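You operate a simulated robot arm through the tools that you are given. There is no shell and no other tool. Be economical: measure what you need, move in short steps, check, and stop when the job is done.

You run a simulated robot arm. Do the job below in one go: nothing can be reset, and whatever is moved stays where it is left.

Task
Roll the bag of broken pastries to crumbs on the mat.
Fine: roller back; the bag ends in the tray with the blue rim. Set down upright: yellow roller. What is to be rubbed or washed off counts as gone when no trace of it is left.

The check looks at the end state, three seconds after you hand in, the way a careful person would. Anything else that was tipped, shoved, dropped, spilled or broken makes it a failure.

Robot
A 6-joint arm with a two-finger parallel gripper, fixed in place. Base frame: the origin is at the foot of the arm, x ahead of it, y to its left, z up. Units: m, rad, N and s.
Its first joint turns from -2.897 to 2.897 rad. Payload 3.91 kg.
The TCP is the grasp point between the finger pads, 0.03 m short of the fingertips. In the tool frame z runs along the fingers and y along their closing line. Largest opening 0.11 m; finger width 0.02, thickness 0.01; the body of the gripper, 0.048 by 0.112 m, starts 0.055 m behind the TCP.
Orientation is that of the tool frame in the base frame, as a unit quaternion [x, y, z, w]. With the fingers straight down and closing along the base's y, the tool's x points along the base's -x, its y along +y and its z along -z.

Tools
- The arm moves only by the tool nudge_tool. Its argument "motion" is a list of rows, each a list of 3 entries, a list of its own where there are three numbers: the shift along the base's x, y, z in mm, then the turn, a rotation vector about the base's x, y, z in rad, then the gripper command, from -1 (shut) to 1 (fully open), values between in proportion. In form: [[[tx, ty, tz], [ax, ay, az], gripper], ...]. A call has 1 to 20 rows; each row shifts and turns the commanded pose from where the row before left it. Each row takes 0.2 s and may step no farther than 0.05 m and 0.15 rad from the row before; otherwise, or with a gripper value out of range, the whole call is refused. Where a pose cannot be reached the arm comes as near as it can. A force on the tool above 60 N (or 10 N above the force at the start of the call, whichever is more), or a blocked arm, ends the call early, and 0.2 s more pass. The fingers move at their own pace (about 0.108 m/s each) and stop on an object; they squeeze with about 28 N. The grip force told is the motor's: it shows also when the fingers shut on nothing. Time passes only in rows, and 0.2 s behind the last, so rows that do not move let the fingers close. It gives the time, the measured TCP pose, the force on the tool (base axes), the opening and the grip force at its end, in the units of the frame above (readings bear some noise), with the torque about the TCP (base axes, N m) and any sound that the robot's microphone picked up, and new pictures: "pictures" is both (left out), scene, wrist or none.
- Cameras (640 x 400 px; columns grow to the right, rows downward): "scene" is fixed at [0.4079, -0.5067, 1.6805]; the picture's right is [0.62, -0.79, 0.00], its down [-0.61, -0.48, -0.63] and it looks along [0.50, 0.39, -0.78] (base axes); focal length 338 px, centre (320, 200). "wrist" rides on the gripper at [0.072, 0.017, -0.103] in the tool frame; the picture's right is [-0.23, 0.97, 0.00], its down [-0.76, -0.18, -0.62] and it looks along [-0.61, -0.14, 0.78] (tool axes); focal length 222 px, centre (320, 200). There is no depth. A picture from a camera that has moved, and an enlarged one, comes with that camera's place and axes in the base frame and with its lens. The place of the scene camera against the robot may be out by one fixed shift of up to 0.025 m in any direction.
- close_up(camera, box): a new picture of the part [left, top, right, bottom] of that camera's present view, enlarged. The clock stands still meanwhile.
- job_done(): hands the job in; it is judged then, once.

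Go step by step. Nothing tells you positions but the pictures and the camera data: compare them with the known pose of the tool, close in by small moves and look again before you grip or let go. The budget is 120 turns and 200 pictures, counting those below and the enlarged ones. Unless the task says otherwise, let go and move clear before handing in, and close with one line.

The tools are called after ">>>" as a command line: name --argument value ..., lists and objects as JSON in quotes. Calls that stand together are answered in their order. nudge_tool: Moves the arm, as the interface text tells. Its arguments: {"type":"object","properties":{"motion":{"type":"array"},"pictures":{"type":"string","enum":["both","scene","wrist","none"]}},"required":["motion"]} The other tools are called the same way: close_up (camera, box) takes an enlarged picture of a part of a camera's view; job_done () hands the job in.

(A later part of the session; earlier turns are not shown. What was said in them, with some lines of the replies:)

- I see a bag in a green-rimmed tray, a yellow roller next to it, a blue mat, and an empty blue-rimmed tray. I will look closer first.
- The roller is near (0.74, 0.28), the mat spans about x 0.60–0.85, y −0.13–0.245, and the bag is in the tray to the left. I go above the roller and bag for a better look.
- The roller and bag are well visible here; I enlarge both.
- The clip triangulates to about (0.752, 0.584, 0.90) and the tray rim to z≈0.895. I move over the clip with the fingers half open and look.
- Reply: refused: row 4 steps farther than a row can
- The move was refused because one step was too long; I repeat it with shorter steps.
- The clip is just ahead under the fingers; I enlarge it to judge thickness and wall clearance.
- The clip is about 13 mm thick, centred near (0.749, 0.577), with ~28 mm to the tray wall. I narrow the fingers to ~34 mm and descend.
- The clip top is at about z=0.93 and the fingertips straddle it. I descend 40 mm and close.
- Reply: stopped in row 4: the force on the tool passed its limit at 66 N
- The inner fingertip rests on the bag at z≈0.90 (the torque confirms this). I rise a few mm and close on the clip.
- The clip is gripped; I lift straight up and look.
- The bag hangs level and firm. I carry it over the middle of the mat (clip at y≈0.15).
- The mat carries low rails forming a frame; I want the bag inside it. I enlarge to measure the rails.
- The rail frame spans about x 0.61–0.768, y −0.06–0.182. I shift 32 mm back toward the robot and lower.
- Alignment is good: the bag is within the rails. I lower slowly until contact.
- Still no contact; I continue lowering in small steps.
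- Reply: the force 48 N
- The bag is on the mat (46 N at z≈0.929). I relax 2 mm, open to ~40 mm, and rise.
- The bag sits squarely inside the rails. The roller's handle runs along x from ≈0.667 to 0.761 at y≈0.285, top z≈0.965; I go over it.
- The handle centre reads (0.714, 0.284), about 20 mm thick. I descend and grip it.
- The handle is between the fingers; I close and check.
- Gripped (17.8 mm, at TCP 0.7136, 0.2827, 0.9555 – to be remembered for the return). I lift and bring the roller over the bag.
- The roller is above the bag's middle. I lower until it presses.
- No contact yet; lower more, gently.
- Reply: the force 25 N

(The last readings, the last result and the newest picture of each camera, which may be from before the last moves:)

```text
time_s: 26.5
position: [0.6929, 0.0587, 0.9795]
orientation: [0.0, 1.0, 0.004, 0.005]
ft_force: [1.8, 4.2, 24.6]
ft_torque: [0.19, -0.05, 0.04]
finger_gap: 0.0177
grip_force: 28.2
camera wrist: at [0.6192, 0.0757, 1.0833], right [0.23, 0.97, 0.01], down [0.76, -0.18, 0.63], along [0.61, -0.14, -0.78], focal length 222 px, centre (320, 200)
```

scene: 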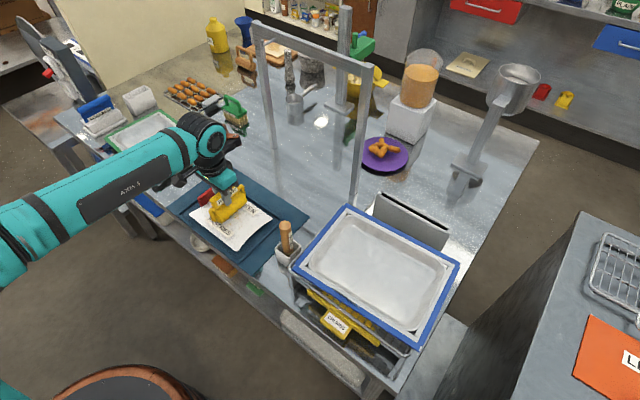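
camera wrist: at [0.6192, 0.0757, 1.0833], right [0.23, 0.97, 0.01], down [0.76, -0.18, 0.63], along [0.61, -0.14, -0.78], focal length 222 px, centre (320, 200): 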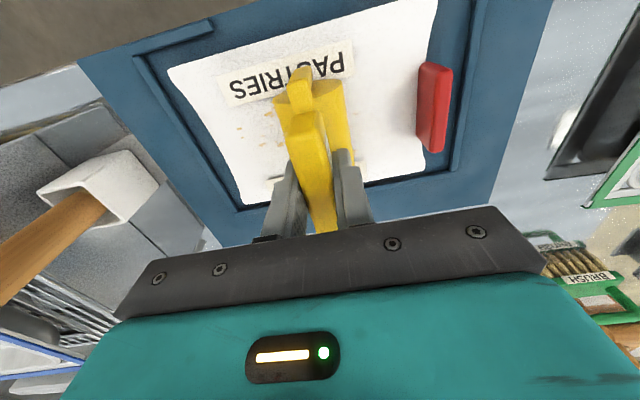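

Contact at about 25 N. I roll forward and back a short stroke and watch whether the bag stays put.

>>> nudge_tool --motion '[[[0, -12, 0], [0, 0, 0], -1], [[0, -12, 0], [0, 0, 0], -1], [[0, -12, 0], [0, 0, 0], -1], [[0, -12, 0], [0, 0, 0], -1], [[0, -12, 0], [0, 0, 0], -1], [[0, 0, 0], [0, 0, 0], -1], [[0, 12, 0], [0, 0, 0], -1], [[0, 12, 0], [0, 0, 0], -1], [[0, 12, 0], [0, 0, 0], -1], [[0, 12, 0], [0, 0, 0], -1], [[0, 12, 0], [0, 0, 0], -1], [[0, 12, 0], [0, 0, 0], -1], [[0, 12, 0], [0, 0, 0], -1], [[0, 12, 0], [0, 0, 0], -1], [[0, 0, 0], [0, 0, 0], -1]]'

>>> close_up --camera "scene" --box '[120, 120, 360, 270]'

```text
time_s: 29.7
position: [0.6926, 0.093, 0.9787]
orientation: [0.0, 1.0, 0.004, 0.005]
ft_force: [-0.7, -1.8, 9.8]
ft_torque: [-0.19, 0.04, 0.0]
finger_gap: 0.0178
grip_force: 28.0
camera wrist: at [0.6198, 0.1107, 1.0824], right [0.23, 0.97, 0.01], down [0.76, -0.18, 0.63], along [0.61, -0.14, -0.78], focal length 222 px, centre (320, 200)
```

scene: 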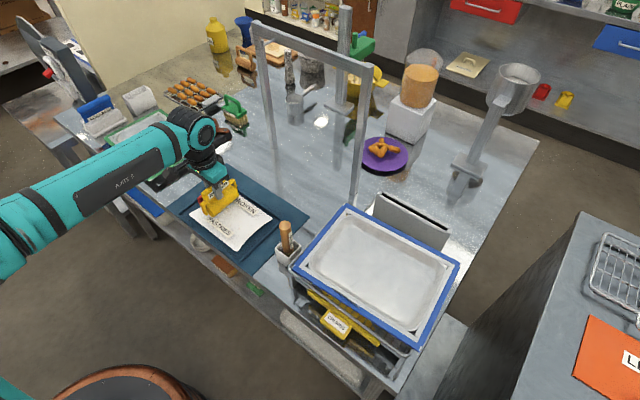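
wrist: 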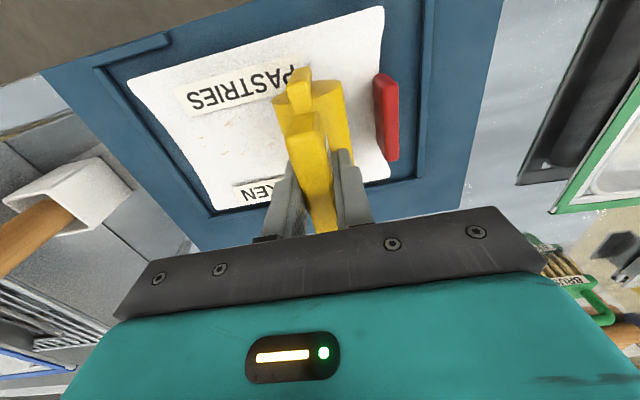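

```text
2.67 times, centred on (240, 195) of scene
camera zoom: at [0.4079, -0.5067, 1.6805], right [0.62, -0.79, 0.0], down [-0.61, -0.48, -0.63], along [0.5, 0.39, -0.78], focal length 901 px, centre (533, 213)
```

zoom: 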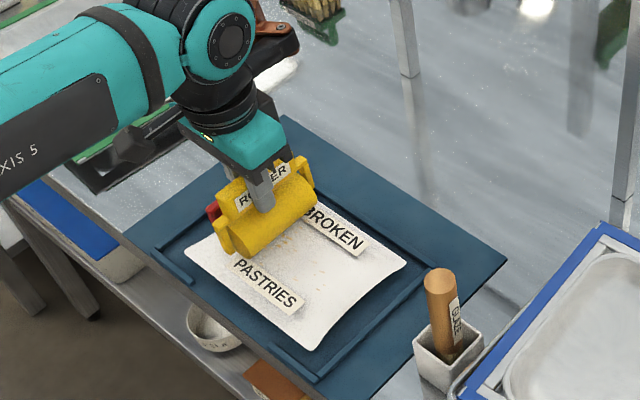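

The bag stays put and the pastry marks fade where the roller passes. I keep rolling with full strokes, slightly shifting in x.

>>> nudge_tool --motion '[[[0, 6, -1], [0, 0, 0], -1], [[0, -12, 0], [0, 0, 0], -1], [[0, -12, 0], [0, 0, 0], -1], [[0, -12, 0], [0, 0, 0], -1], [[0, -12, 0], [0, 0, 0], -1], [[0, -12, 0], [0, 0, 0], -1], [[0, -12, 0], [0, 0, 0], -1], [[0, -12, 0], [0, 0, 0], -1], [[0, -12, 0], [0, 0, 0], -1], [[0, 0, 0], [0, 0, 0], -1], [[0, 12, 0], [0, 0, 0], -1], [[0, 12, 0], [0, 0, 0], -1], [[0, 12, 0], [0, 0, 0], -1], [[0, 12, 0], [0, 0, 0], -1], [[0, 12, 0], [0, 0, 0], -1], [[0, 12, 0], [0, 0, 0], -1], [[0, 12, 0], [0, 0, 0], -1], [[0, 12, 0], [0, 0, 0], -1], [[0, 0, 0], [0, 0, 0], -1]]' --pictures "none"

>>> nudge_tool --motion '[[[0, -12, 0], [0, 0, 0], -1], [[0, -12, 0], [0, 0, 0], -1], [[0, -12, 0], [0, 0, 0], -1], [[0, -12, 0], [0, 0, 0], -1], [[0, -12, 0], [0, 0, 0], -1], [[0, -12, 0], [0, 0, 0], -1], [[0, -12, 0], [0, 0, 0], -1], [[0, -12, 0], [0, 0, 0], -1], [[0, -3, 0], [0, 0, 0], -1], [[0, 0, 0], [0, 0, 0], -1]]'

>>> close_up --camera "scene" --box '[120, 120, 360, 270]'

>>> close_up --camera "wrist" --box '[160, 20, 480, 220]'

```text
time_s: 33.7
position: [0.6936, 0.1014, 0.9779]
orientation: [0.0, 1.0, 0.004, 0.005]
ft_force: [-2.0, -3.8, 11.8]
ft_torque: [-0.32, -0.22, -0.11]
finger_gap: 0.0175
grip_force: 28.5
```

```text
time_s: 35.9
position: [0.6923, 0.0018, 0.978]
orientation: [0.0, 1.0, 0.004, 0.005]
ft_force: [-0.2, 5.8, 22.9]
ft_torque: [0.29, -0.32, 0.07]
finger_gap: 0.0178
grip_force: 28.0
camera wrist: at [0.6197, 0.0188, 1.0814], right [0.23, 0.97, 0.01], down [0.76, -0.18, 0.63], along [0.61, -0.14, -0.78], focal length 222 px, centre (320, 200)
```

scene: 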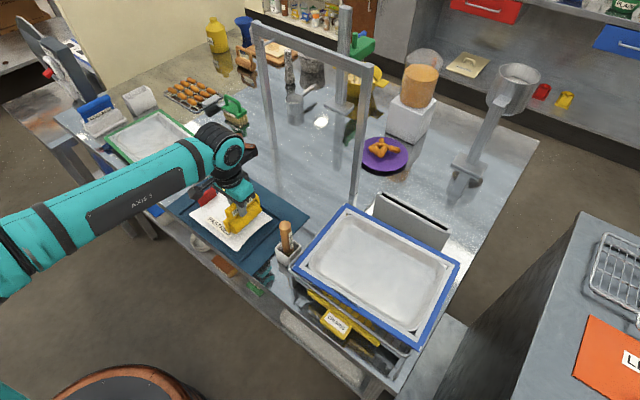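
wrist: 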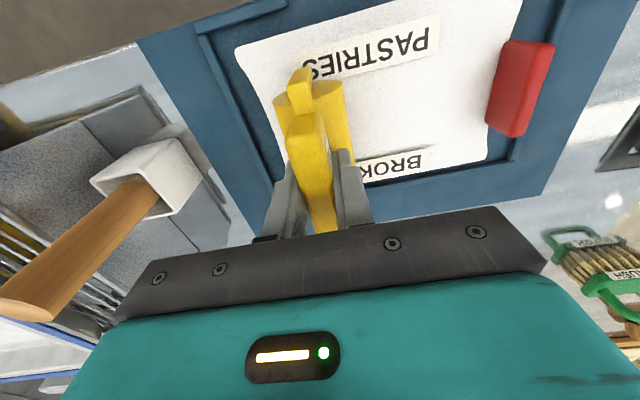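

```text
2.67 times, centred on (240, 195) of scene
camera zoom: at [0.4079, -0.5067, 1.6805], right [0.62, -0.79, 0.0], down [-0.61, -0.48, -0.63], along [0.5, 0.39, -0.78], focal length 901 px, centre (533, 213)
```

zoom: 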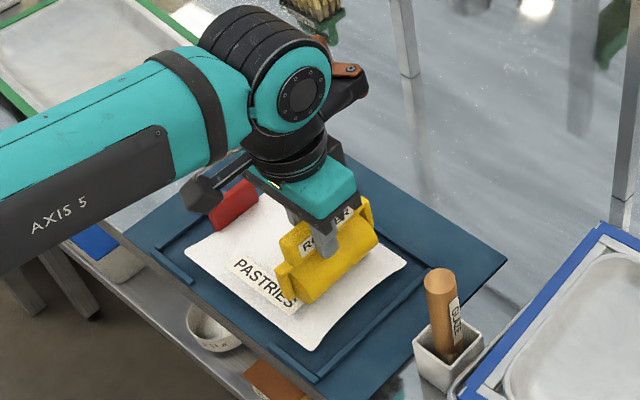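

```text
2.00 times, centred on (320, 120) of wrist
camera zoom: at [0.6197, 0.0188, 1.0814], right [0.23, 0.97, 0.01], down [0.76, -0.18, 0.63], along [0.61, -0.14, -0.78], focal length 444 px, centre (320, 360)
```

zoom: 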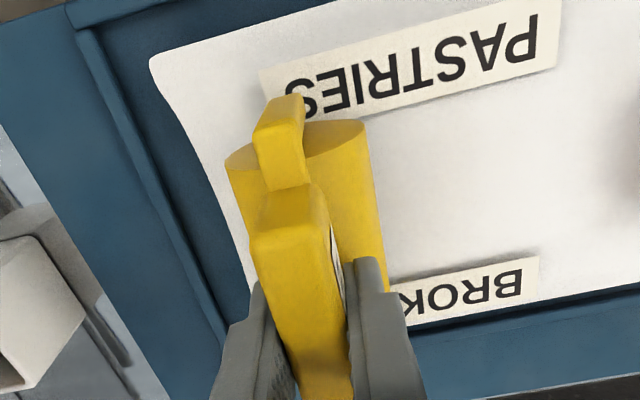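

The visible marks are gone. For thoroughness I roll two more tracks offset ±15 mm in x, lifting between them.

>>> nudge_tool --motion '[[[0, 0, 12], [0, 0, 0], -1], [[-15, 0, 0], [0, 0, 0], -1], [[0, 0, -8], [0, 0, 0], -1], [[0, 0, -4], [0, 0, 0], -1], [[0, 12, 0], [0, 0, 0], -1], [[0, 12, 0], [0, 0, 0], -1], [[0, 12, 0], [0, 0, 0], -1], [[0, 12, 0], [0, 0, 0], -1], [[0, 12, 0], [0, 0, 0], -1], [[0, 12, 0], [0, 0, 0], -1], [[0, 12, 0], [0, 0, 0], -1], [[0, 12, 0], [0, 0, 0], -1], [[0, 0, 0], [0, 0, 0], -1], [[0, 0, 12], [0, 0, 0], -1], [[15, 0, 0], [0, 0, 0], -1], [[15, 0, 0], [0, 0, 0], -1], [[0, 0, -8], [0, 0, 0], -1], [[0, 0, -4], [0, 0, 0], -1], [[0, 0, 0], [0, 0, 0], -1]]' --pictures "none"

>>> nudge_tool --motion '[[[0, -12, 0], [0, 0, 0], -1], [[0, -12, 0], [0, 0, 0], -1], [[0, -12, 0], [0, 0, 0], -1], [[0, -12, 0], [0, 0, 0], -1], [[0, -12, 0], [0, 0, 0], -1], [[0, -12, 0], [0, 0, 0], -1], [[0, -12, 0], [0, 0, 0], -1], [[0, -12, 0], [0, 0, 0], -1], [[0, 0, 0], [0, 0, 0], -1], [[0, 0, 20], [0, 0, 0], -1], [[0, 0, 40], [0, 0, 0], -1], [[0, 0, 40], [0, 0, 0], -1], [[0, 0, 0], [0, 0, 0], -1]]'

>>> close_up --camera "scene" --box '[120, 120, 360, 270]'

>>> close_up --camera "wrist" --box '[160, 0, 480, 200]'

```text
time_s: 39.9
position: [0.7102, 0.0977, 0.9789]
orientation: [-0.001, 1.0, 0.004, 0.004]
ft_force: [0.5, -0.6, -1.3]
ft_torque: [0.02, 0.02, 0.0]
finger_gap: 0.0176
grip_force: 27.8
```

```text
time_s: 42.7
position: [0.7085, 0.0011, 1.075]
orientation: [0.0, 1.0, 0.004, 0.005]
ft_force: [0.1, -0.4, -1.9]
ft_torque: [-0.01, 0.04, -0.01]
finger_gap: 0.0174
grip_force: 27.8
camera wrist: at [0.6344, 0.0191, 1.18], right [0.23, 0.97, 0.01], down [0.76, -0.18, 0.63], along [0.61, -0.14, -0.78], focal length 222 px, centre (320, 200)
```

scene: 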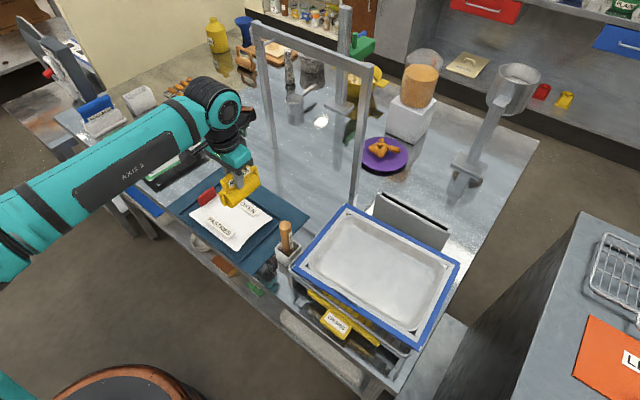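
wrist: 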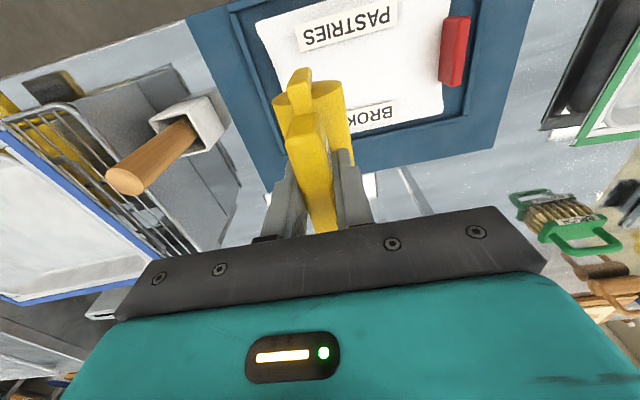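

```text
2.67 times, centred on (240, 195) of scene
camera zoom: at [0.4079, -0.5067, 1.6805], right [0.62, -0.79, 0.0], down [-0.61, -0.48, -0.63], along [0.5, 0.39, -0.78], focal length 901 px, centre (533, 213)
```

zoom: 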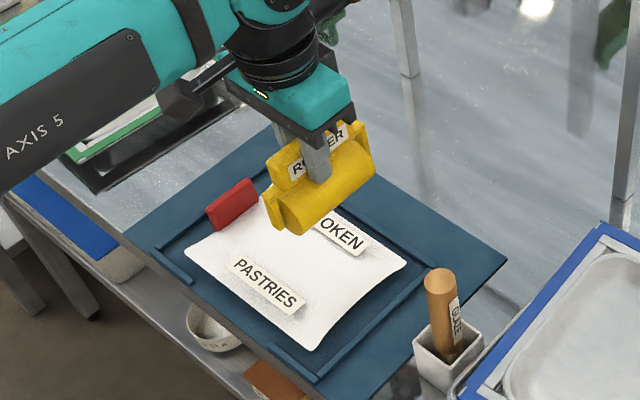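

```text
2.00 times, centred on (320, 100) of wrist
camera zoom: at [0.6344, 0.0191, 1.18], right [0.23, 0.97, 0.01], down [0.76, -0.18, 0.63], along [0.61, -0.14, -0.78], focal length 444 px, centre (320, 400)
```

zoom: 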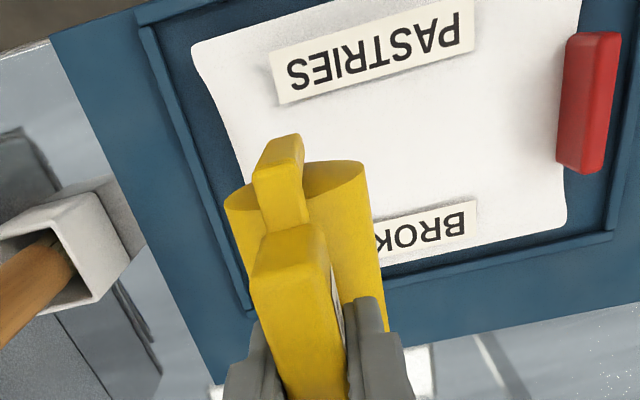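

All marks are gone. I return the roller to its original spot (0.7136, 0.2827).

>>> nudge_tool --motion '[[[5, 40, 0], [0, 0, 0], -1], [[0, 40, 0], [0, 0, 0], -1], [[0, 40, 0], [0, 0, 0], -1], [[0, 40, 0], [0, 0, 0], -1], [[0, 40, 0], [0, 0, 0], -1], [[0, 40, 0], [0, 0, 0], -1], [[0, 41, 0], [0, 0, 0], -1], [[0, 0, -40], [0, 0, 0], -1], [[0, 0, -40], [0, 0, 0], -1], [[0, 0, -25], [0, 0, 0], -1], [[0, 0, 0], [0, 0, 0], -1]]'

>>> close_up --camera "scene" --box '[120, 110, 280, 210]'

>>> close_up --camera "scene" --box '[180, 220, 340, 320]'

```text
time_s: 45.1
position: [0.7127, 0.2832, 0.9727]
orientation: [0.0, 1.0, 0.004, 0.004]
ft_force: [-0.8, 0.2, -1.7]
ft_torque: [0.01, 0.0, 0.01]
finger_gap: 0.0175
grip_force: 28.0
camera wrist: at [0.638, 0.301, 1.0761], right [0.23, 0.97, 0.01], down [0.76, -0.18, 0.63], along [0.61, -0.14, -0.78], focal length 222 px, centre (320, 200)
```

scene: 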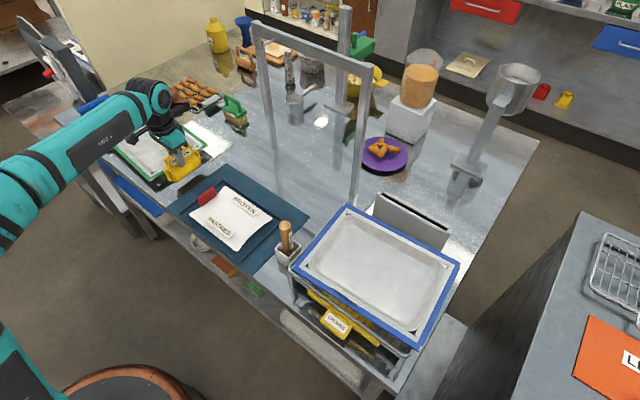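
wrist: 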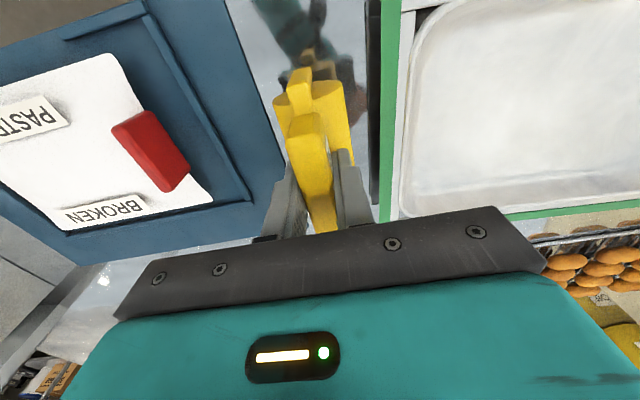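

```text
4.00 times, centred on (200, 160) of scene
camera zoom: at [0.4079, -0.5067, 1.6805], right [0.62, -0.79, 0.0], down [-0.61, -0.48, -0.63], along [0.5, 0.39, -0.78], focal length 1352 px, centre (800, 360)
```

zoom: 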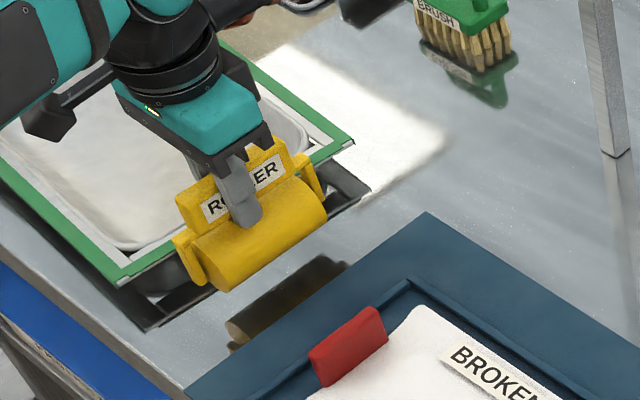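

```text
4.00 times, centred on (260, 270) of scene
camera zoom: at [0.4079, -0.5067, 1.6805], right [0.62, -0.79, 0.0], down [-0.61, -0.48, -0.63], along [0.5, 0.39, -0.78], focal length 1352 px, centre (560, -80)
```

zoom: 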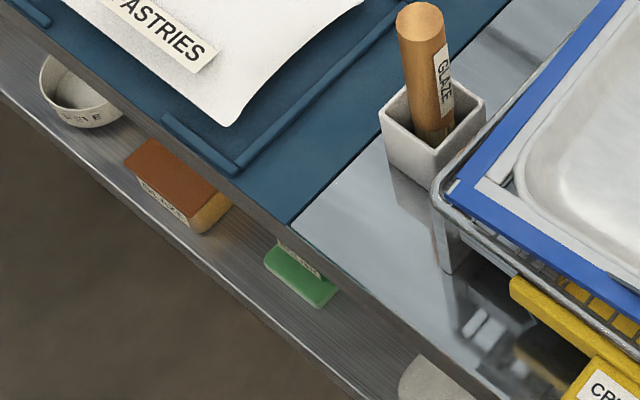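

The dark patch was only a reflection of the arm. I lower the roller the last 17 mm gently.

>>> nudge_tool --motion '[[[0, 0, -8], [0, 0, 0], -1], [[0, 0, -5], [0, 0, 0], -1], [[0, 0, -3], [0, 0, 0], -1], [[0, 0, 0], [0, 0, 0], -1]]' --pictures "none"

>>> nudge_tool --motion '[[[0, 0, -2], [0, 0, 0], -1], [[0, 0, 0], [0, 0, 0], -1]]' --pictures "scene"

```text
time_s: 46.1
position: [0.7124, 0.2827, 0.9552]
orientation: [0.0, 1.0, 0.004, 0.004]
ft_force: [-0.2, -0.3, -2.3]
ft_torque: [-0.01, 0.01, 0.0]
finger_gap: 0.0179
grip_force: 28.3
```

```text
time_s: 46.7
position: [0.7126, 0.2836, 0.9547]
orientation: [0.0, 1.0, 0.003, 0.005]
ft_force: [0.2, 0.2, -1.6]
ft_torque: [0.0, 0.0, 0.0]
finger_gap: 0.0175
grip_force: 28.0
```

scene: 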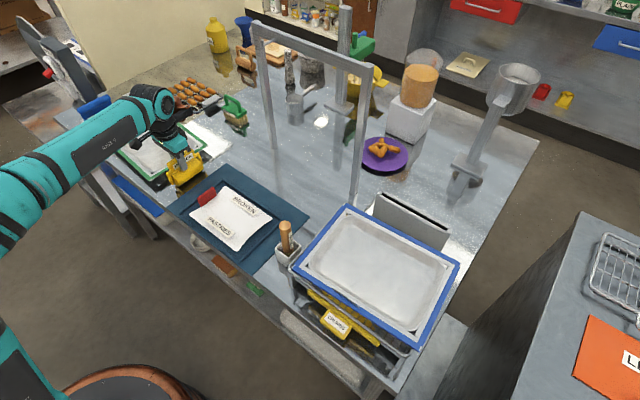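

No contact yet, so the handle slipped slightly in the grip; I lower a bit more.

>>> nudge_tool --motion '[[[0, 0, -1.5], [0, 0, 0], -1], [[0, 0, 0], [0, 0, 0], -1]]' --pictures "none"

>>> nudge_tool --motion '[[[0, 0, -1.5], [0, 0, 0], -1], [[0, 0, 0], [0, 0, 0], -1]]' --pictures "none"

```text
time_s: 47.3
position: [0.7135, 0.2827, 0.9526]
orientation: [0.0, 1.0, 0.003, 0.005]
ft_force: [0.6, 1.0, -1.2]
ft_torque: [0.05, 0.02, 0.03]
finger_gap: 0.0175
grip_force: 28.4
```

```text
time_s: 47.9
position: [0.7145, 0.2813, 0.9525]
orientation: [0.001, 1.0, 0.003, 0.004]
ft_force: [-0.2, -0.2, -1.3]
ft_torque: [0.01, -0.03, 0.03]
finger_gap: 0.0179
grip_force: 27.9
```

>>> nudge_tool --motion '[[[0, 0, -1.5], [0, 0, 0], -1], [[0, 0, 0], [0, 0, 0], -1]]' --pictures "wrist"

>>> close_up --camera "scene" --box '[140, 120, 240, 200]'

```text
time_s: 48.5
position: [0.7144, 0.2813, 0.9512]
orientation: [0.0, 1.0, 0.004, 0.005]
ft_force: [0.4, -0.2, -0.8]
ft_torque: [0.0, -0.01, 0.02]
finger_gap: 0.0178
grip_force: 28.0
camera wrist: at [0.6403, 0.2999, 1.0541], right [0.23, 0.97, 0.01], down [0.76, -0.18, 0.63], along [0.61, -0.14, -0.78], focal length 222 px, centre (320, 200)
```

wrist: 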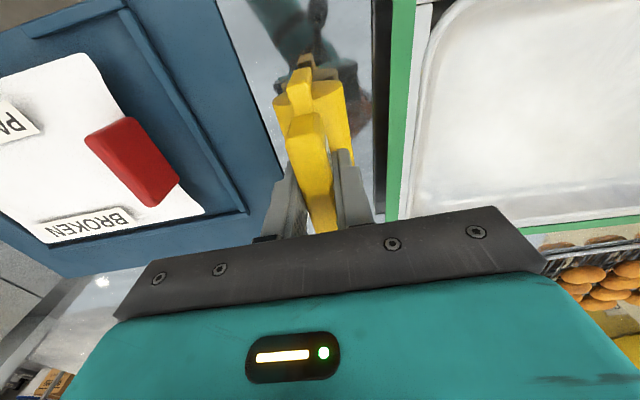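

```text
5.00 times, centred on (190, 160) of scene
camera zoom: at [0.4079, -0.5067, 1.6805], right [0.62, -0.79, 0.0], down [-0.61, -0.48, -0.63], along [0.5, 0.39, -0.78], focal length 1689 px, centre (970, 400)
```

zoom: 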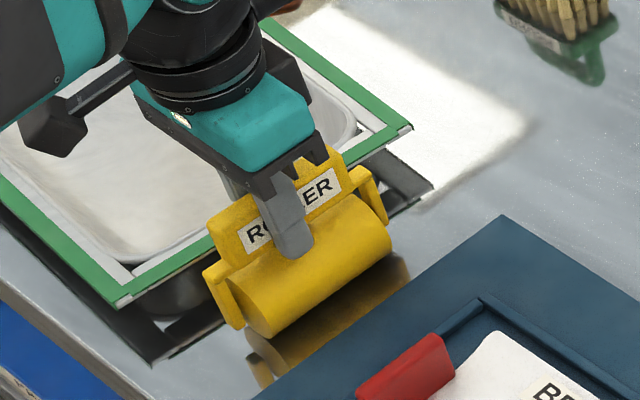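

Still slightly above the table; keep lowering in small steps.

>>> nudge_tool --motion '[[[0, 0, -2], [0, 0, 0], -1], [[0, 0, 0], [0, 0, 0], -1]]' --pictures "none"

>>> nudge_tool --motion '[[[0, 0, -1.5], [0, 0, 0], -1], [[0, 0, 0], [0, 0, 0], -1]]' --pictures "none"

>>> nudge_tool --motion '[[[0, 0, -1], [0, 0, 0], -1], [[0, 0, 0], [0, 0, 0], -1]]' --pictures "none"

```text
time_s: 49.1
position: [0.7135, 0.2831, 0.9485]
orientation: [0.001, 1.0, 0.004, 0.004]
ft_force: [0.0, -1.0, -0.4]
ft_torque: [0.02, -0.04, 0.01]
finger_gap: 0.0174
grip_force: 27.7
```

```text
time_s: 49.7
position: [0.714, 0.2832, 0.9494]
orientation: [0.0, 1.0, 0.003, 0.006]
ft_force: [2.2, 1.4, 16.9]
ft_torque: [0.0, 0.04, -0.01]
finger_gap: 0.0179
grip_force: 28.1
```

```text
time_s: 50.3
position: [0.7139, 0.2836, 0.948]
orientation: [0.0, 1.0, 0.004, 0.005]
ft_force: [1.1, 1.1, 26.4]
ft_torque: [-0.09, -0.04, 0.0]
finger_gap: 0.0178
grip_force: 27.9
```

Contact made. I relax, open, wait, and rise straight up.

>>> nudge_tool --motion '[[[0, 0, 2], [0, 0, 0], -1], [[0, 0, 0], [0, 0, 0], -1], [[0, 0, 0], [0, 0, 0], -0.5], [[0, 0, 0], [0, 0, 0], -0.2], [[0, 0, 0], [0, 0, 0], -0.2], [[0, 0, 20], [0, 0, 0], -0.2], [[0, 0, 30], [0, 0, 0], -0.2], [[0, 0, 40], [0, 0, 0], -0.2], [[0, 0, 0], [0, 0, 0], -0.2]]'

>>> close_up --camera "scene" --box '[120, 110, 280, 210]'

>>> close_up --camera "scene" --box '[270, 190, 480, 360]'

```text
time_s: 52.3
position: [0.7149, 0.2842, 1.0378]
orientation: [0.0, 1.0, 0.004, 0.005]
ft_force: [0.7, 0.2, -0.5]
ft_torque: [0.0, 0.02, -0.02]
finger_gap: 0.0442
grip_force: 0.0
camera wrist: at [0.6404, 0.3018, 1.1413], right [0.23, 0.97, 0.01], down [0.76, -0.18, 0.63], along [0.61, -0.14, -0.78], focal length 222 px, centre (320, 200)
```

scene: 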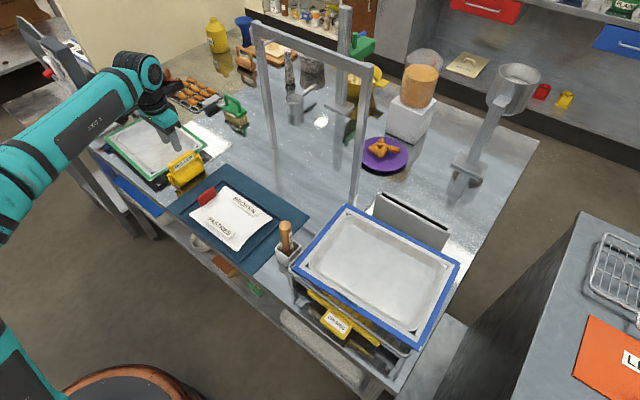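
wrist: 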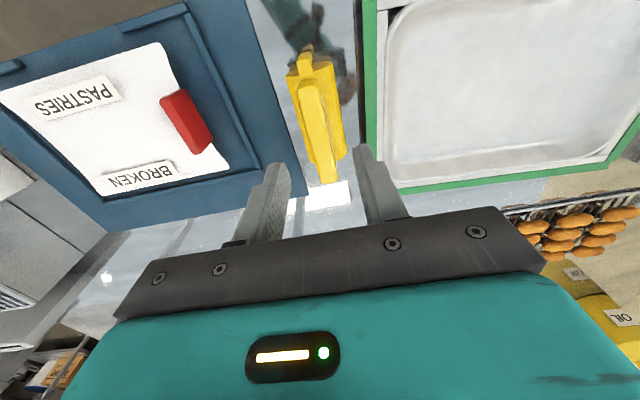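

```text
4.00 times, centred on (200, 160) of scene
camera zoom: at [0.4079, -0.5067, 1.6805], right [0.62, -0.79, 0.0], down [-0.61, -0.48, -0.63], along [0.5, 0.39, -0.78], focal length 1352 px, centre (800, 360)
```

zoom: 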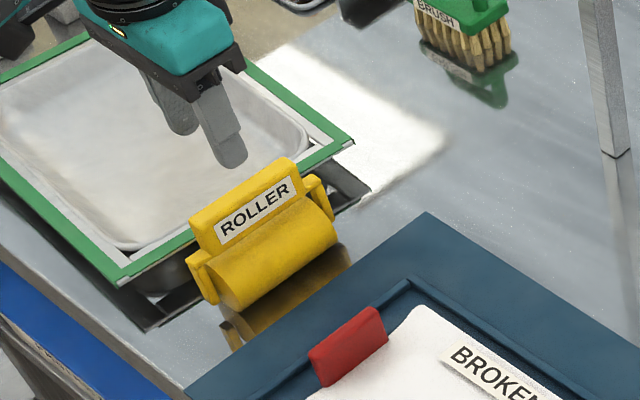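

```text
2.35 times, centred on (375, 275) of scene
camera zoom: at [0.4079, -0.5067, 1.6805], right [0.62, -0.79, 0.0], down [-0.61, -0.48, -0.63], along [0.5, 0.39, -0.78], focal length 795 px, centre (191, 24)
```

zoom: 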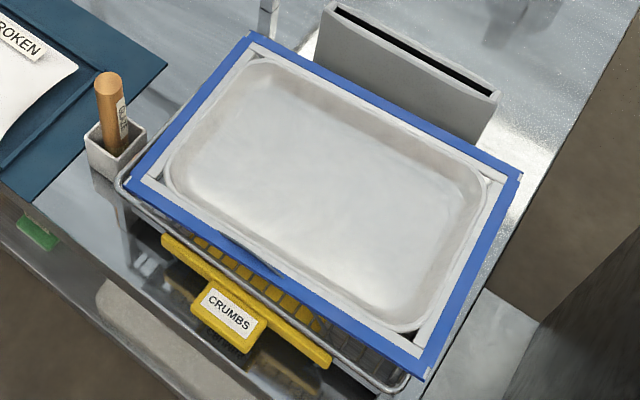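

The roller stands exactly as before. Back to the bag's clip.

>>> nudge_tool --motion '[[[-5, -33, 0], [0, 0, 0], -0.35], [[-6, -33, 0], [0, 0, 0], -0.35], [[-6, -33, 0], [0, 0, 0], -0.35], [[-5, -34, 0], [0, 0, 0], -0.35], [[0, 0, -35], [0, 0, 0], -0.35], [[0, 0, 0], [0, 0, 0], -0.35]]' --pictures "wrist"

>>> close_up --camera "wrist" --box '[220, 60, 460, 210]'

```text
time_s: 53.7
position: [0.6917, 0.1471, 1.0021]
orientation: [0.0, 1.0, 0.003, 0.005]
ft_force: [-0.7, 0.2, 0.3]
ft_torque: [0.02, 0.03, 0.01]
finger_gap: 0.036
grip_force: 0.1
camera wrist: at [0.6168, 0.165, 1.1058], right [0.23, 0.97, 0.01], down [0.76, -0.18, 0.63], along [0.61, -0.14, -0.78], focal length 222 px, centre (320, 200)
```

wrist: 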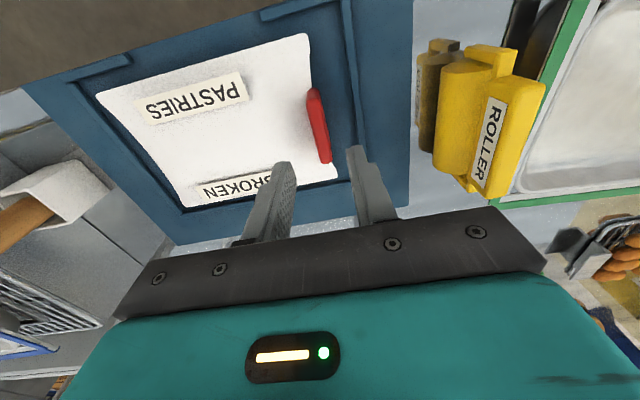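

```text
2.67 times, centred on (340, 135) of wrist
camera zoom: at [0.6168, 0.165, 1.1058], right [0.23, 0.97, 0.01], down [0.76, -0.18, 0.63], along [0.61, -0.14, -0.78], focal length 592 px, centre (267, 373)
```

zoom: 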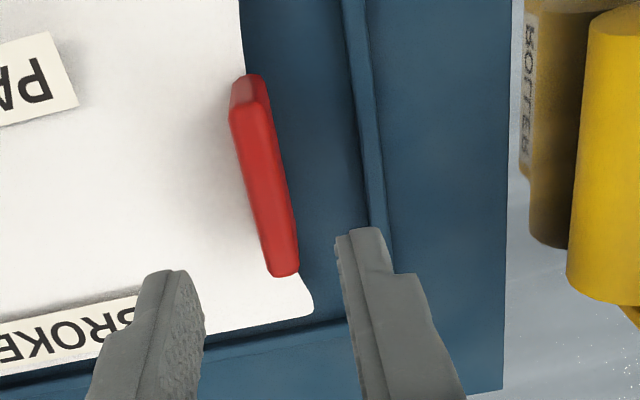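

The clip centre is ≈(0.688, 0.1495). Descend to z≈0.933 and close.

>>> nudge_tool --motion '[[[-2, 1, -20], [0, 0, 0], -0.35], [[0, 0, -20], [0, 0, 0], -0.35], [[0, 0, -15], [0, 0, 0], -0.35], [[0, 0, -12], [0, 0, 0], -0.35], [[0, 0, 0], [0, 0, 0], -0.35], [[0, 0, 0], [0, 0, 0], -1], [[0, 0, 0], [0, 0, 0], -1], [[0, 0, 0], [0, 0, 0], -1]]' --pictures "wrist"

```text
time_s: 55.5
position: [0.6897, 0.1507, 0.9367]
orientation: [0.001, 1.0, 0.004, 0.003]
ft_force: [0.1, -0.3, 1.0]
ft_torque: [-0.09, 0.01, 0.01]
finger_gap: 0.0114
grip_force: 28.1
camera wrist: at [0.6156, 0.1678, 1.0402], right [0.23, 0.97, 0.01], down [0.76, -0.18, 0.63], along [0.61, -0.14, -0.78], focal length 222 px, centre (320, 200)
```

wrist: 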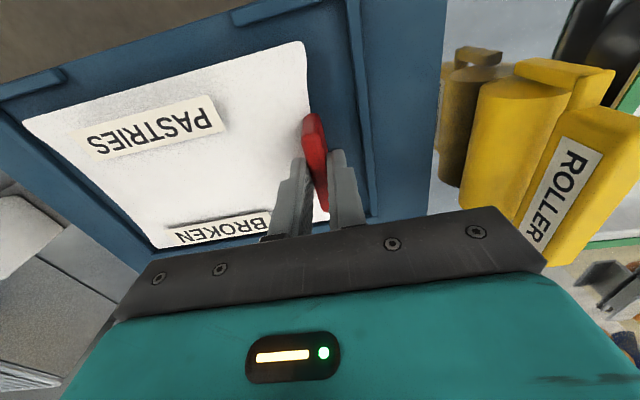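

Gripped again. I lift high to clear the glaze pot and the tray rim.

>>> nudge_tool --motion '[[[0, 0, 15], [0, 0, 0], -1], [[0, 0, 30], [0, 0, 0], -1], [[0, 0, 40], [0, 0, 0], -1], [[0, 0, 40], [0, 0, 0], -1], [[0, 0, 45], [0, 0, 0], -1], [[0, 0, 40], [0, 0, 0], -1], [[0, 0, 0], [0, 0, 0], -1], [[10, -40, 0], [0, 0, 0], -1], [[10, -40, 0], [0, 0, 0], -1], [[10, -40, 0], [0, 0, 0], -1], [[10, -40, 0], [0, 0, 0], -1], [[10, -40, 0], [0, 0, 0], -1], [[10, -40, 0], [0, 0, 0], -1], [[0, 0, 0], [0, 0, 0], -1]]'

```text
time_s: 58.5
position: [0.7504, -0.088, 1.1441]
orientation: [0.0, 1.0, 0.002, 0.005]
ft_force: [0.1, -0.5, -1.3]
ft_torque: [0.12, 0.03, 0.0]
finger_gap: 0.0116
grip_force: 27.8
camera wrist: at [0.6769, -0.0704, 1.2484], right [0.23, 0.97, 0.01], down [0.76, -0.18, 0.63], along [0.61, -0.14, -0.78], focal length 222 px, centre (320, 200)
```

scene: 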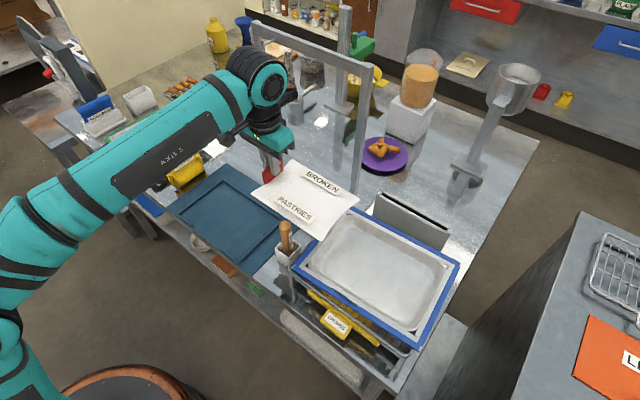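
wrist: 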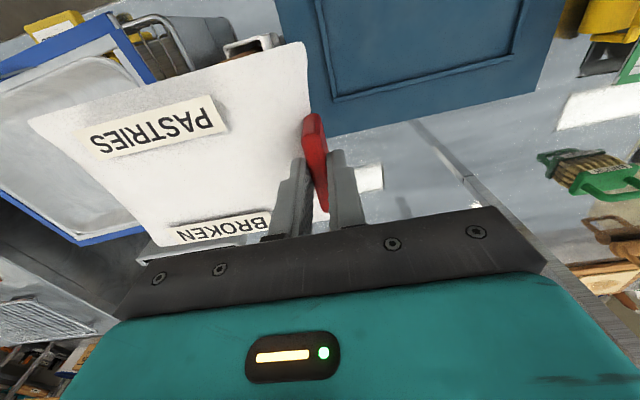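

Clear so far. I continue at x 0.75 past the gate post, then shift to x 0.80 over the blue tray.

>>> nudge_tool --motion '[[[0, -38, 0], [0, 0, 0], -1], [[0, -38, 0], [0, 0, 0], -1], [[0, -38, 0], [0, 0, 0], -1], [[0, -38, 0], [0, 0, 0], -1], [[0, -38, 0], [0, 0, 0], -1], [[20, 0, 0], [0, 0, 0], -1], [[25, 0, 0], [0, 0, 0], -1], [[0, 0, 0], [0, 0, 0], -1]]'

>>> close_up --camera "scene" --box '[240, 150, 480, 360]'

```text
time_s: 60.3
position: [0.794, -0.2786, 1.1442]
orientation: [0.001, 1.0, 0.004, 0.004]
ft_force: [-0.6, -0.3, -2.2]
ft_torque: [0.16, -0.01, 0.0]
finger_gap: 0.0114
grip_force: 28.1
camera wrist: at [0.7204, -0.2595, 1.2486], right [0.23, 0.97, 0.01], down [0.76, -0.18, 0.63], along [0.61, -0.14, -0.78], focal length 222 px, centre (320, 200)
```

scene: 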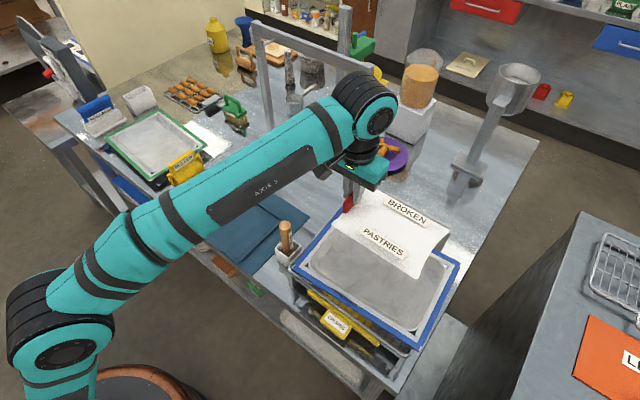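
wrist: 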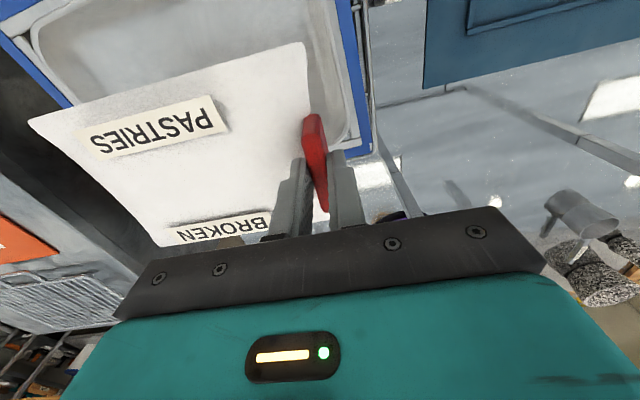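

```text
1.90 times, centred on (360, 255) of scene
camera zoom: at [0.4079, -0.5067, 1.6805], right [0.62, -0.79, 0.0], down [-0.61, -0.48, -0.63], along [0.5, 0.39, -0.78], focal length 644 px, centre (244, 95)
```

zoom: 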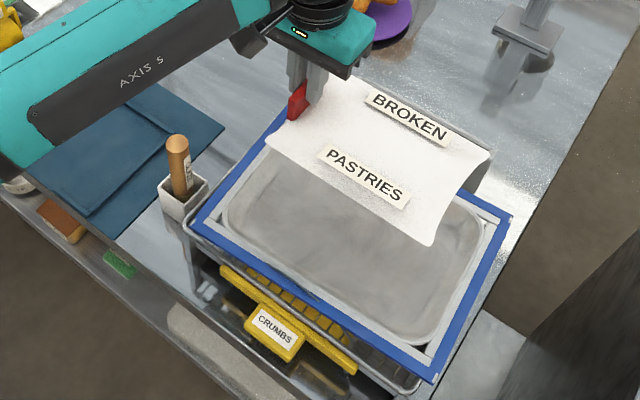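

The blue tray's rim sits higher (≈1.01) on its rack, with centre ≈(0.757, −0.376). I shift back in x, lower a little, and look.

>>> nudge_tool --motion '[[[-20, -6, 0], [0, 0, 0], -1], [[-18, -6, 0], [0, 0, 0], -1], [[0, 0, -20], [0, 0, 0], -1], [[0, 0, 0], [0, 0, 0], -1]]'

>>> close_up --camera "scene" --box '[240, 150, 480, 360]'

>>> close_up --camera "wrist" --box '[0, 0, 440, 250]'

```text
time_s: 61.3
position: [0.7559, -0.2903, 1.1263]
orientation: [0.0, 1.0, 0.004, 0.004]
ft_force: [-0.1, 0.7, -0.9]
ft_torque: [0.12, -0.06, 0.02]
finger_gap: 0.0115
grip_force: 28.4
camera wrist: at [0.6826, -0.2722, 1.2303], right [0.23, 0.97, 0.01], down [0.76, -0.18, 0.63], along [0.61, -0.14, -0.78], focal length 222 px, centre (320, 200)
```

scene: 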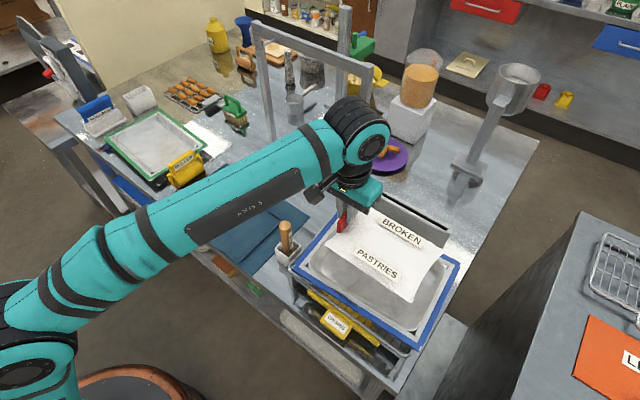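
wrist: 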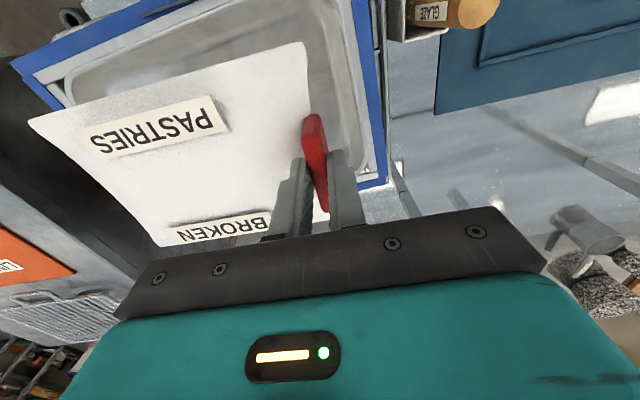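

```text
1.90 times, centred on (360, 255) of scene
camera zoom: at [0.4079, -0.5067, 1.6805], right [0.62, -0.79, 0.0], down [-0.61, -0.48, -0.63], along [0.5, 0.39, -0.78], focal length 644 px, centre (244, 95)
```

zoom: 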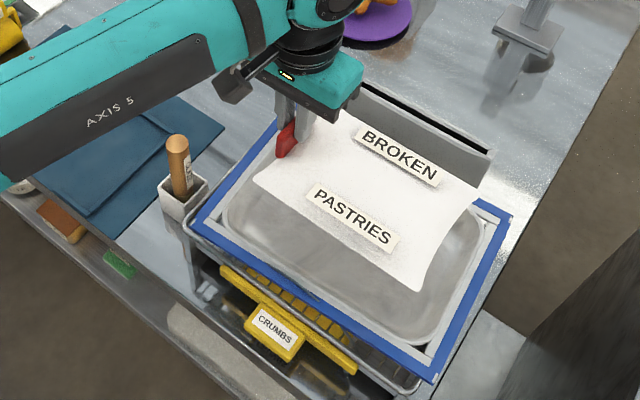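

```text
1.45 times, centred on (220, 125) of wrist
camera zoom: at [0.6826, -0.2722, 1.2303], right [0.23, 0.97, 0.01], down [0.76, -0.18, 0.63], along [0.61, -0.14, -0.78], focal length 323 px, centre (466, 309)
```

zoom: 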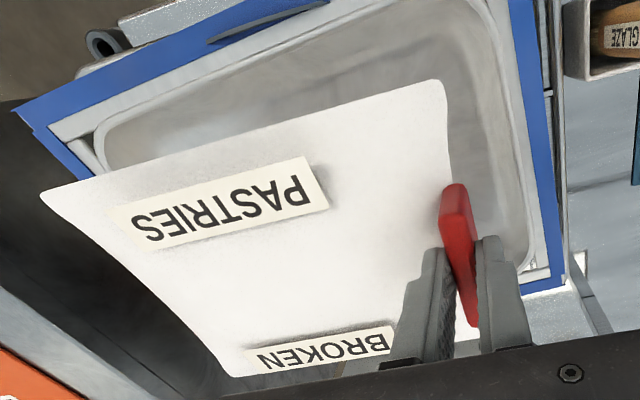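

Tray centre is ≈(0.752, −0.382) and the bag is centred at ≈(0.7525, −0.373). I shift −8 mm in y and lower to just above the floor.

>>> nudge_tool --motion '[[[0, -8, 0], [0, 0, 0], -1], [[0, 0, -20], [0, 0, 0], -1], [[0, 0, -20], [0, 0, 0], -1], [[0, 0, -10], [0, 0, 0], -1], [[0, 0, 0], [0, 0, 0], -1]]'

>>> close_up --camera "scene" --box '[240, 150, 480, 360]'

>>> close_up --camera "wrist" --box '[0, 0, 440, 250]'

```text
time_s: 62.5
position: [0.7565, -0.2986, 1.0743]
orientation: [0.0, 1.0, 0.004, 0.005]
ft_force: [0.1, -0.1, -1.6]
ft_torque: [0.13, 0.01, -0.03]
finger_gap: 0.0115
grip_force: 28.1
camera wrist: at [0.683, -0.2803, 1.1786], right [0.23, 0.97, 0.01], down [0.76, -0.18, 0.63], along [0.61, -0.14, -0.78], focal length 222 px, centre (320, 200)
```

scene: 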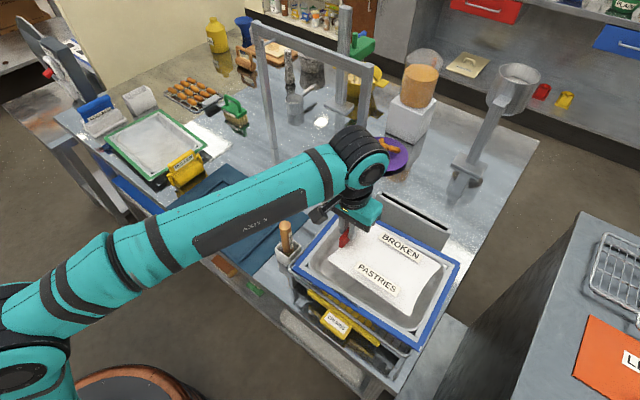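
wrist: 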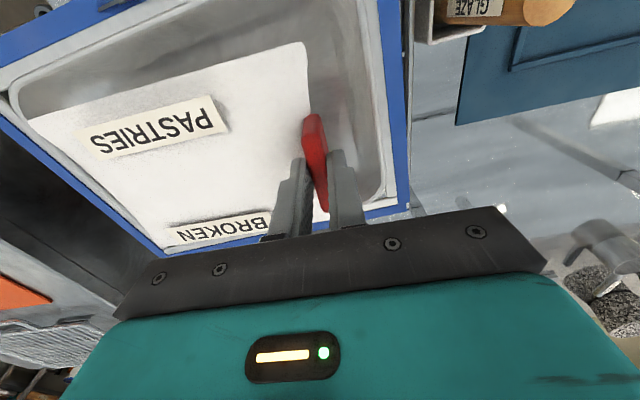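

```text
1.90 times, centred on (360, 255) of scene
camera zoom: at [0.4079, -0.5067, 1.6805], right [0.62, -0.79, 0.0], down [-0.61, -0.48, -0.63], along [0.5, 0.39, -0.78], focal length 644 px, centre (244, 95)
```

zoom: 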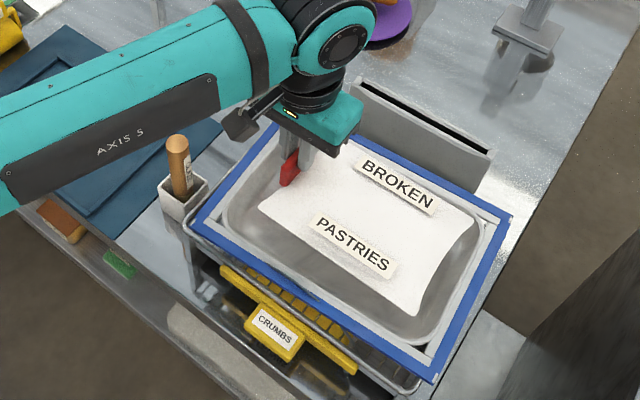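

```text
1.45 times, centred on (220, 125) of wrist
camera zoom: at [0.683, -0.2803, 1.1786], right [0.23, 0.97, 0.01], down [0.76, -0.18, 0.63], along [0.61, -0.14, -0.78], focal length 323 px, centre (466, 309)
```

zoom: 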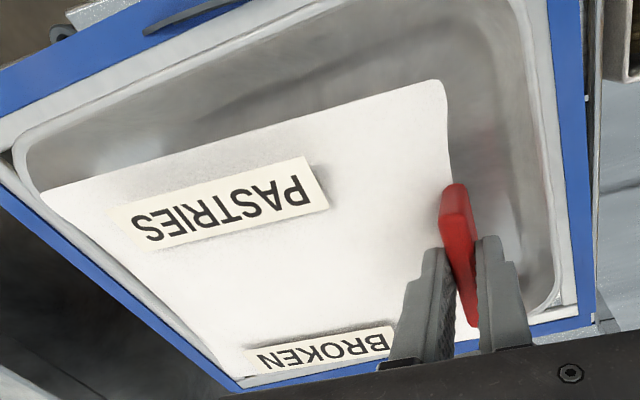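

The bag hovers inside the rim with clearance on all sides. I lower slowly to contact.

>>> nudge_tool --motion '[[[0, 0, -8], [0, 0, 0], -1], [[0, 0, -8], [0, 0, 0], -1], [[0, 0, -4], [0, 0, 0], -1], [[0, 0, 0], [0, 0, 0], -1]]' --pictures "none"

>>> nudge_tool --motion '[[[0, 0, -3], [0, 0, 0], -1], [[0, 0, -3], [0, 0, 0], -1], [[0, 0, 0], [0, 0, 0], -1]]'

```text
time_s: 63.5
position: [0.7565, -0.2996, 1.0537]
orientation: [0.0, 1.0, 0.004, 0.004]
ft_force: [-0.5, -0.1, -1.1]
ft_torque: [0.13, 0.0, 0.0]
finger_gap: 0.0115
grip_force: 28.2
```

```text
time_s: 64.3
position: [0.7566, -0.2995, 1.0487]
orientation: [0.0, 1.0, 0.003, 0.004]
ft_force: [-1.6, -0.7, -0.9]
ft_torque: [0.17, -0.03, -0.02]
finger_gap: 0.0118
grip_force: 27.9
camera wrist: at [0.6831, -0.2818, 1.1534], right [0.23, 0.97, 0.01], down [0.76, -0.18, 0.63], along [0.61, -0.14, -0.78], focal length 222 px, centre (320, 200)
```

scene: 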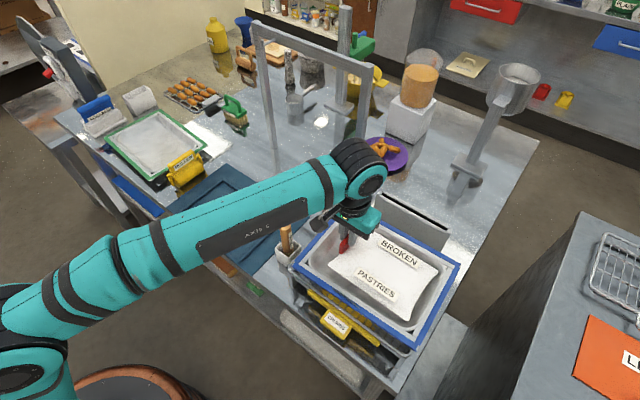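
wrist: 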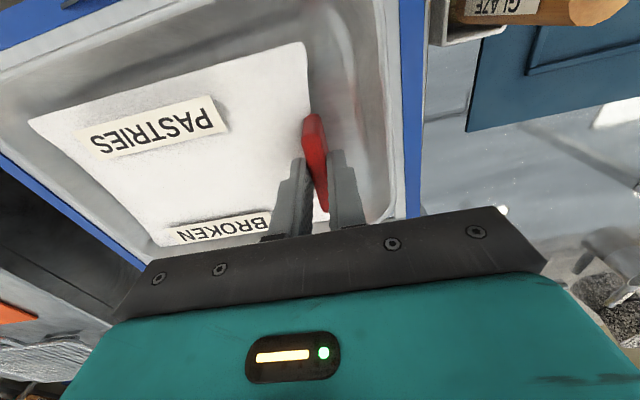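

Well centred, no contact yet. Continue down in small steps.

>>> nudge_tool --motion '[[[0, 0, -3], [0, 0, 0], -1], [[0, 0, -2], [0, 0, 0], -1], [[0, 0, 0], [0, 0, 0], -1]]' --pictures "none"

>>> nudge_tool --motion '[[[0, 0, -2], [0, 0, 0], -1], [[0, 0, 0], [0, 0, 0], -1]]' --pictures "none"

>>> nudge_tool --motion '[[[0, 0, -2], [0, 0, 0], -1], [[0, 0, 0], [0, 0, 0], -1]]' --pictures "none"

```text
time_s: 65.1
position: [0.7563, -0.2991, 1.0444]
orientation: [0.0, 1.0, 0.002, 0.004]
ft_force: [-1.8, -0.1, 1.1]
ft_torque: [-0.05, -0.01, 0.03]
finger_gap: 0.0116
grip_force: 27.6
```

```text
time_s: 65.7
position: [0.7565, -0.2977, 1.0428]
orientation: [0.001, 1.0, 0.003, 0.006]
ft_force: [2.0, -0.5, 8.8]
ft_torque: [-0.17, 0.4, 0.06]
finger_gap: 0.0116
grip_force: 27.9
```

```text
time_s: 66.3
position: [0.755, -0.2987, 1.0414]
orientation: [0.0, 1.0, 0.004, 0.005]
ft_force: [-0.1, 0.1, 18.0]
ft_torque: [-0.14, -0.08, 0.04]
finger_gap: 0.0117
grip_force: 28.1
```

Contact with the tray floor at about 18 N. I relax 1.5 mm, open narrowly, rise and inspect.

>>> nudge_tool --motion '[[[0, 0, 1.5], [0, 0, 0], -1], [[0, 0, 0], [0, 0, 0], -0.45], [[0, 0, 0], [0, 0, 0], -0.45], [[0, 0, 0], [0, 0, 0], -0.45], [[0, 0, 20], [0, 0, 0], -0.45], [[0, 0, 40], [0, 0, 0], -0.45], [[0, 0, 40], [0, 0, 0], -0.45], [[-40, 0, 20], [0, 0, 0], -0.45], [[-40, 0, 20], [0, 0, 0], -0.45], [[-40, 0, 20], [0, 0, 0], -0.45], [[-40, 0, 0], [0, 0, 0], -0.45], [[0, 0, 0], [0, 0, 0], -0.45]]'

>>> close_up --camera "scene" --box '[240, 170, 480, 370]'

>>> close_up --camera "scene" --box '[80, 70, 320, 270]'

```text
time_s: 68.9
position: [0.5928, -0.2993, 1.2016]
orientation: [0.0, 1.0, 0.003, 0.004]
ft_force: [0.5, -0.9, 0.0]
ft_torque: [0.01, 0.02, -0.01]
finger_gap: 0.0302
grip_force: 0.2
camera wrist: at [0.5198, -0.2821, 1.3049], right [0.23, 0.97, 0.01], down [0.76, -0.18, 0.63], along [0.61, -0.14, -0.78], focal length 222 px, centre (320, 200)
```

scene: 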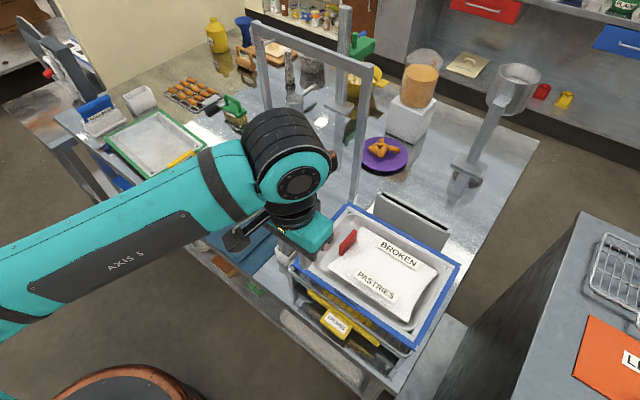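
wrist: 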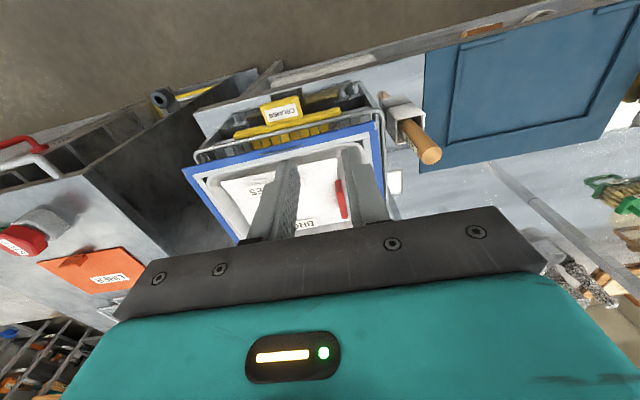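

```text
2.00 times, centred on (360, 270) of scene
camera zoom: at [0.4079, -0.5067, 1.6805], right [0.62, -0.79, 0.0], down [-0.61, -0.48, -0.63], along [0.5, 0.39, -0.78], focal length 676 px, centre (240, 60)
```

zoom: 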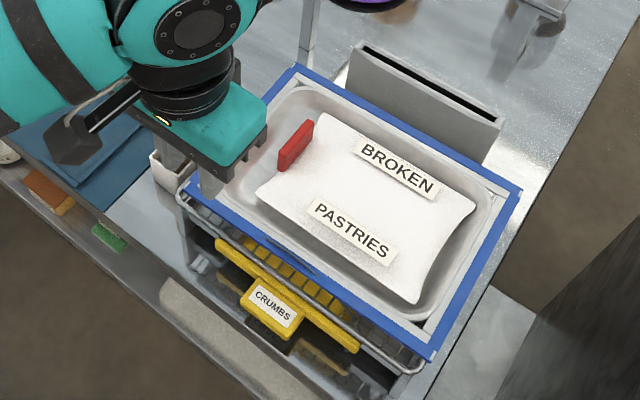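

```text
2.00 times, centred on (200, 170) of scene
camera zoom: at [0.4079, -0.5067, 1.6805], right [0.62, -0.79, 0.0], down [-0.61, -0.48, -0.63], along [0.5, 0.39, -0.78], focal length 676 px, centre (560, 260)
```

zoom: 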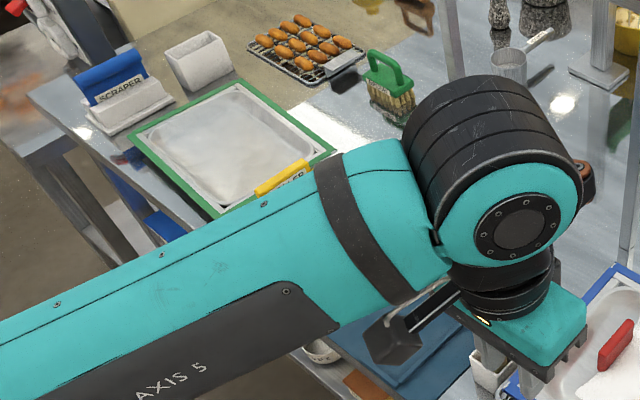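

The bag lies flat in the blue-rimmed tray with no pastry pieces showing. The roller is upright in its place, the mat is clear and the arm is free, so I hand in.

>>> job_done

```text
The job is handed in.
```

The bag of pastries is rolled to crumbs and lies in the blue-rimmed tray, and the yellow roller is back upright where it started.
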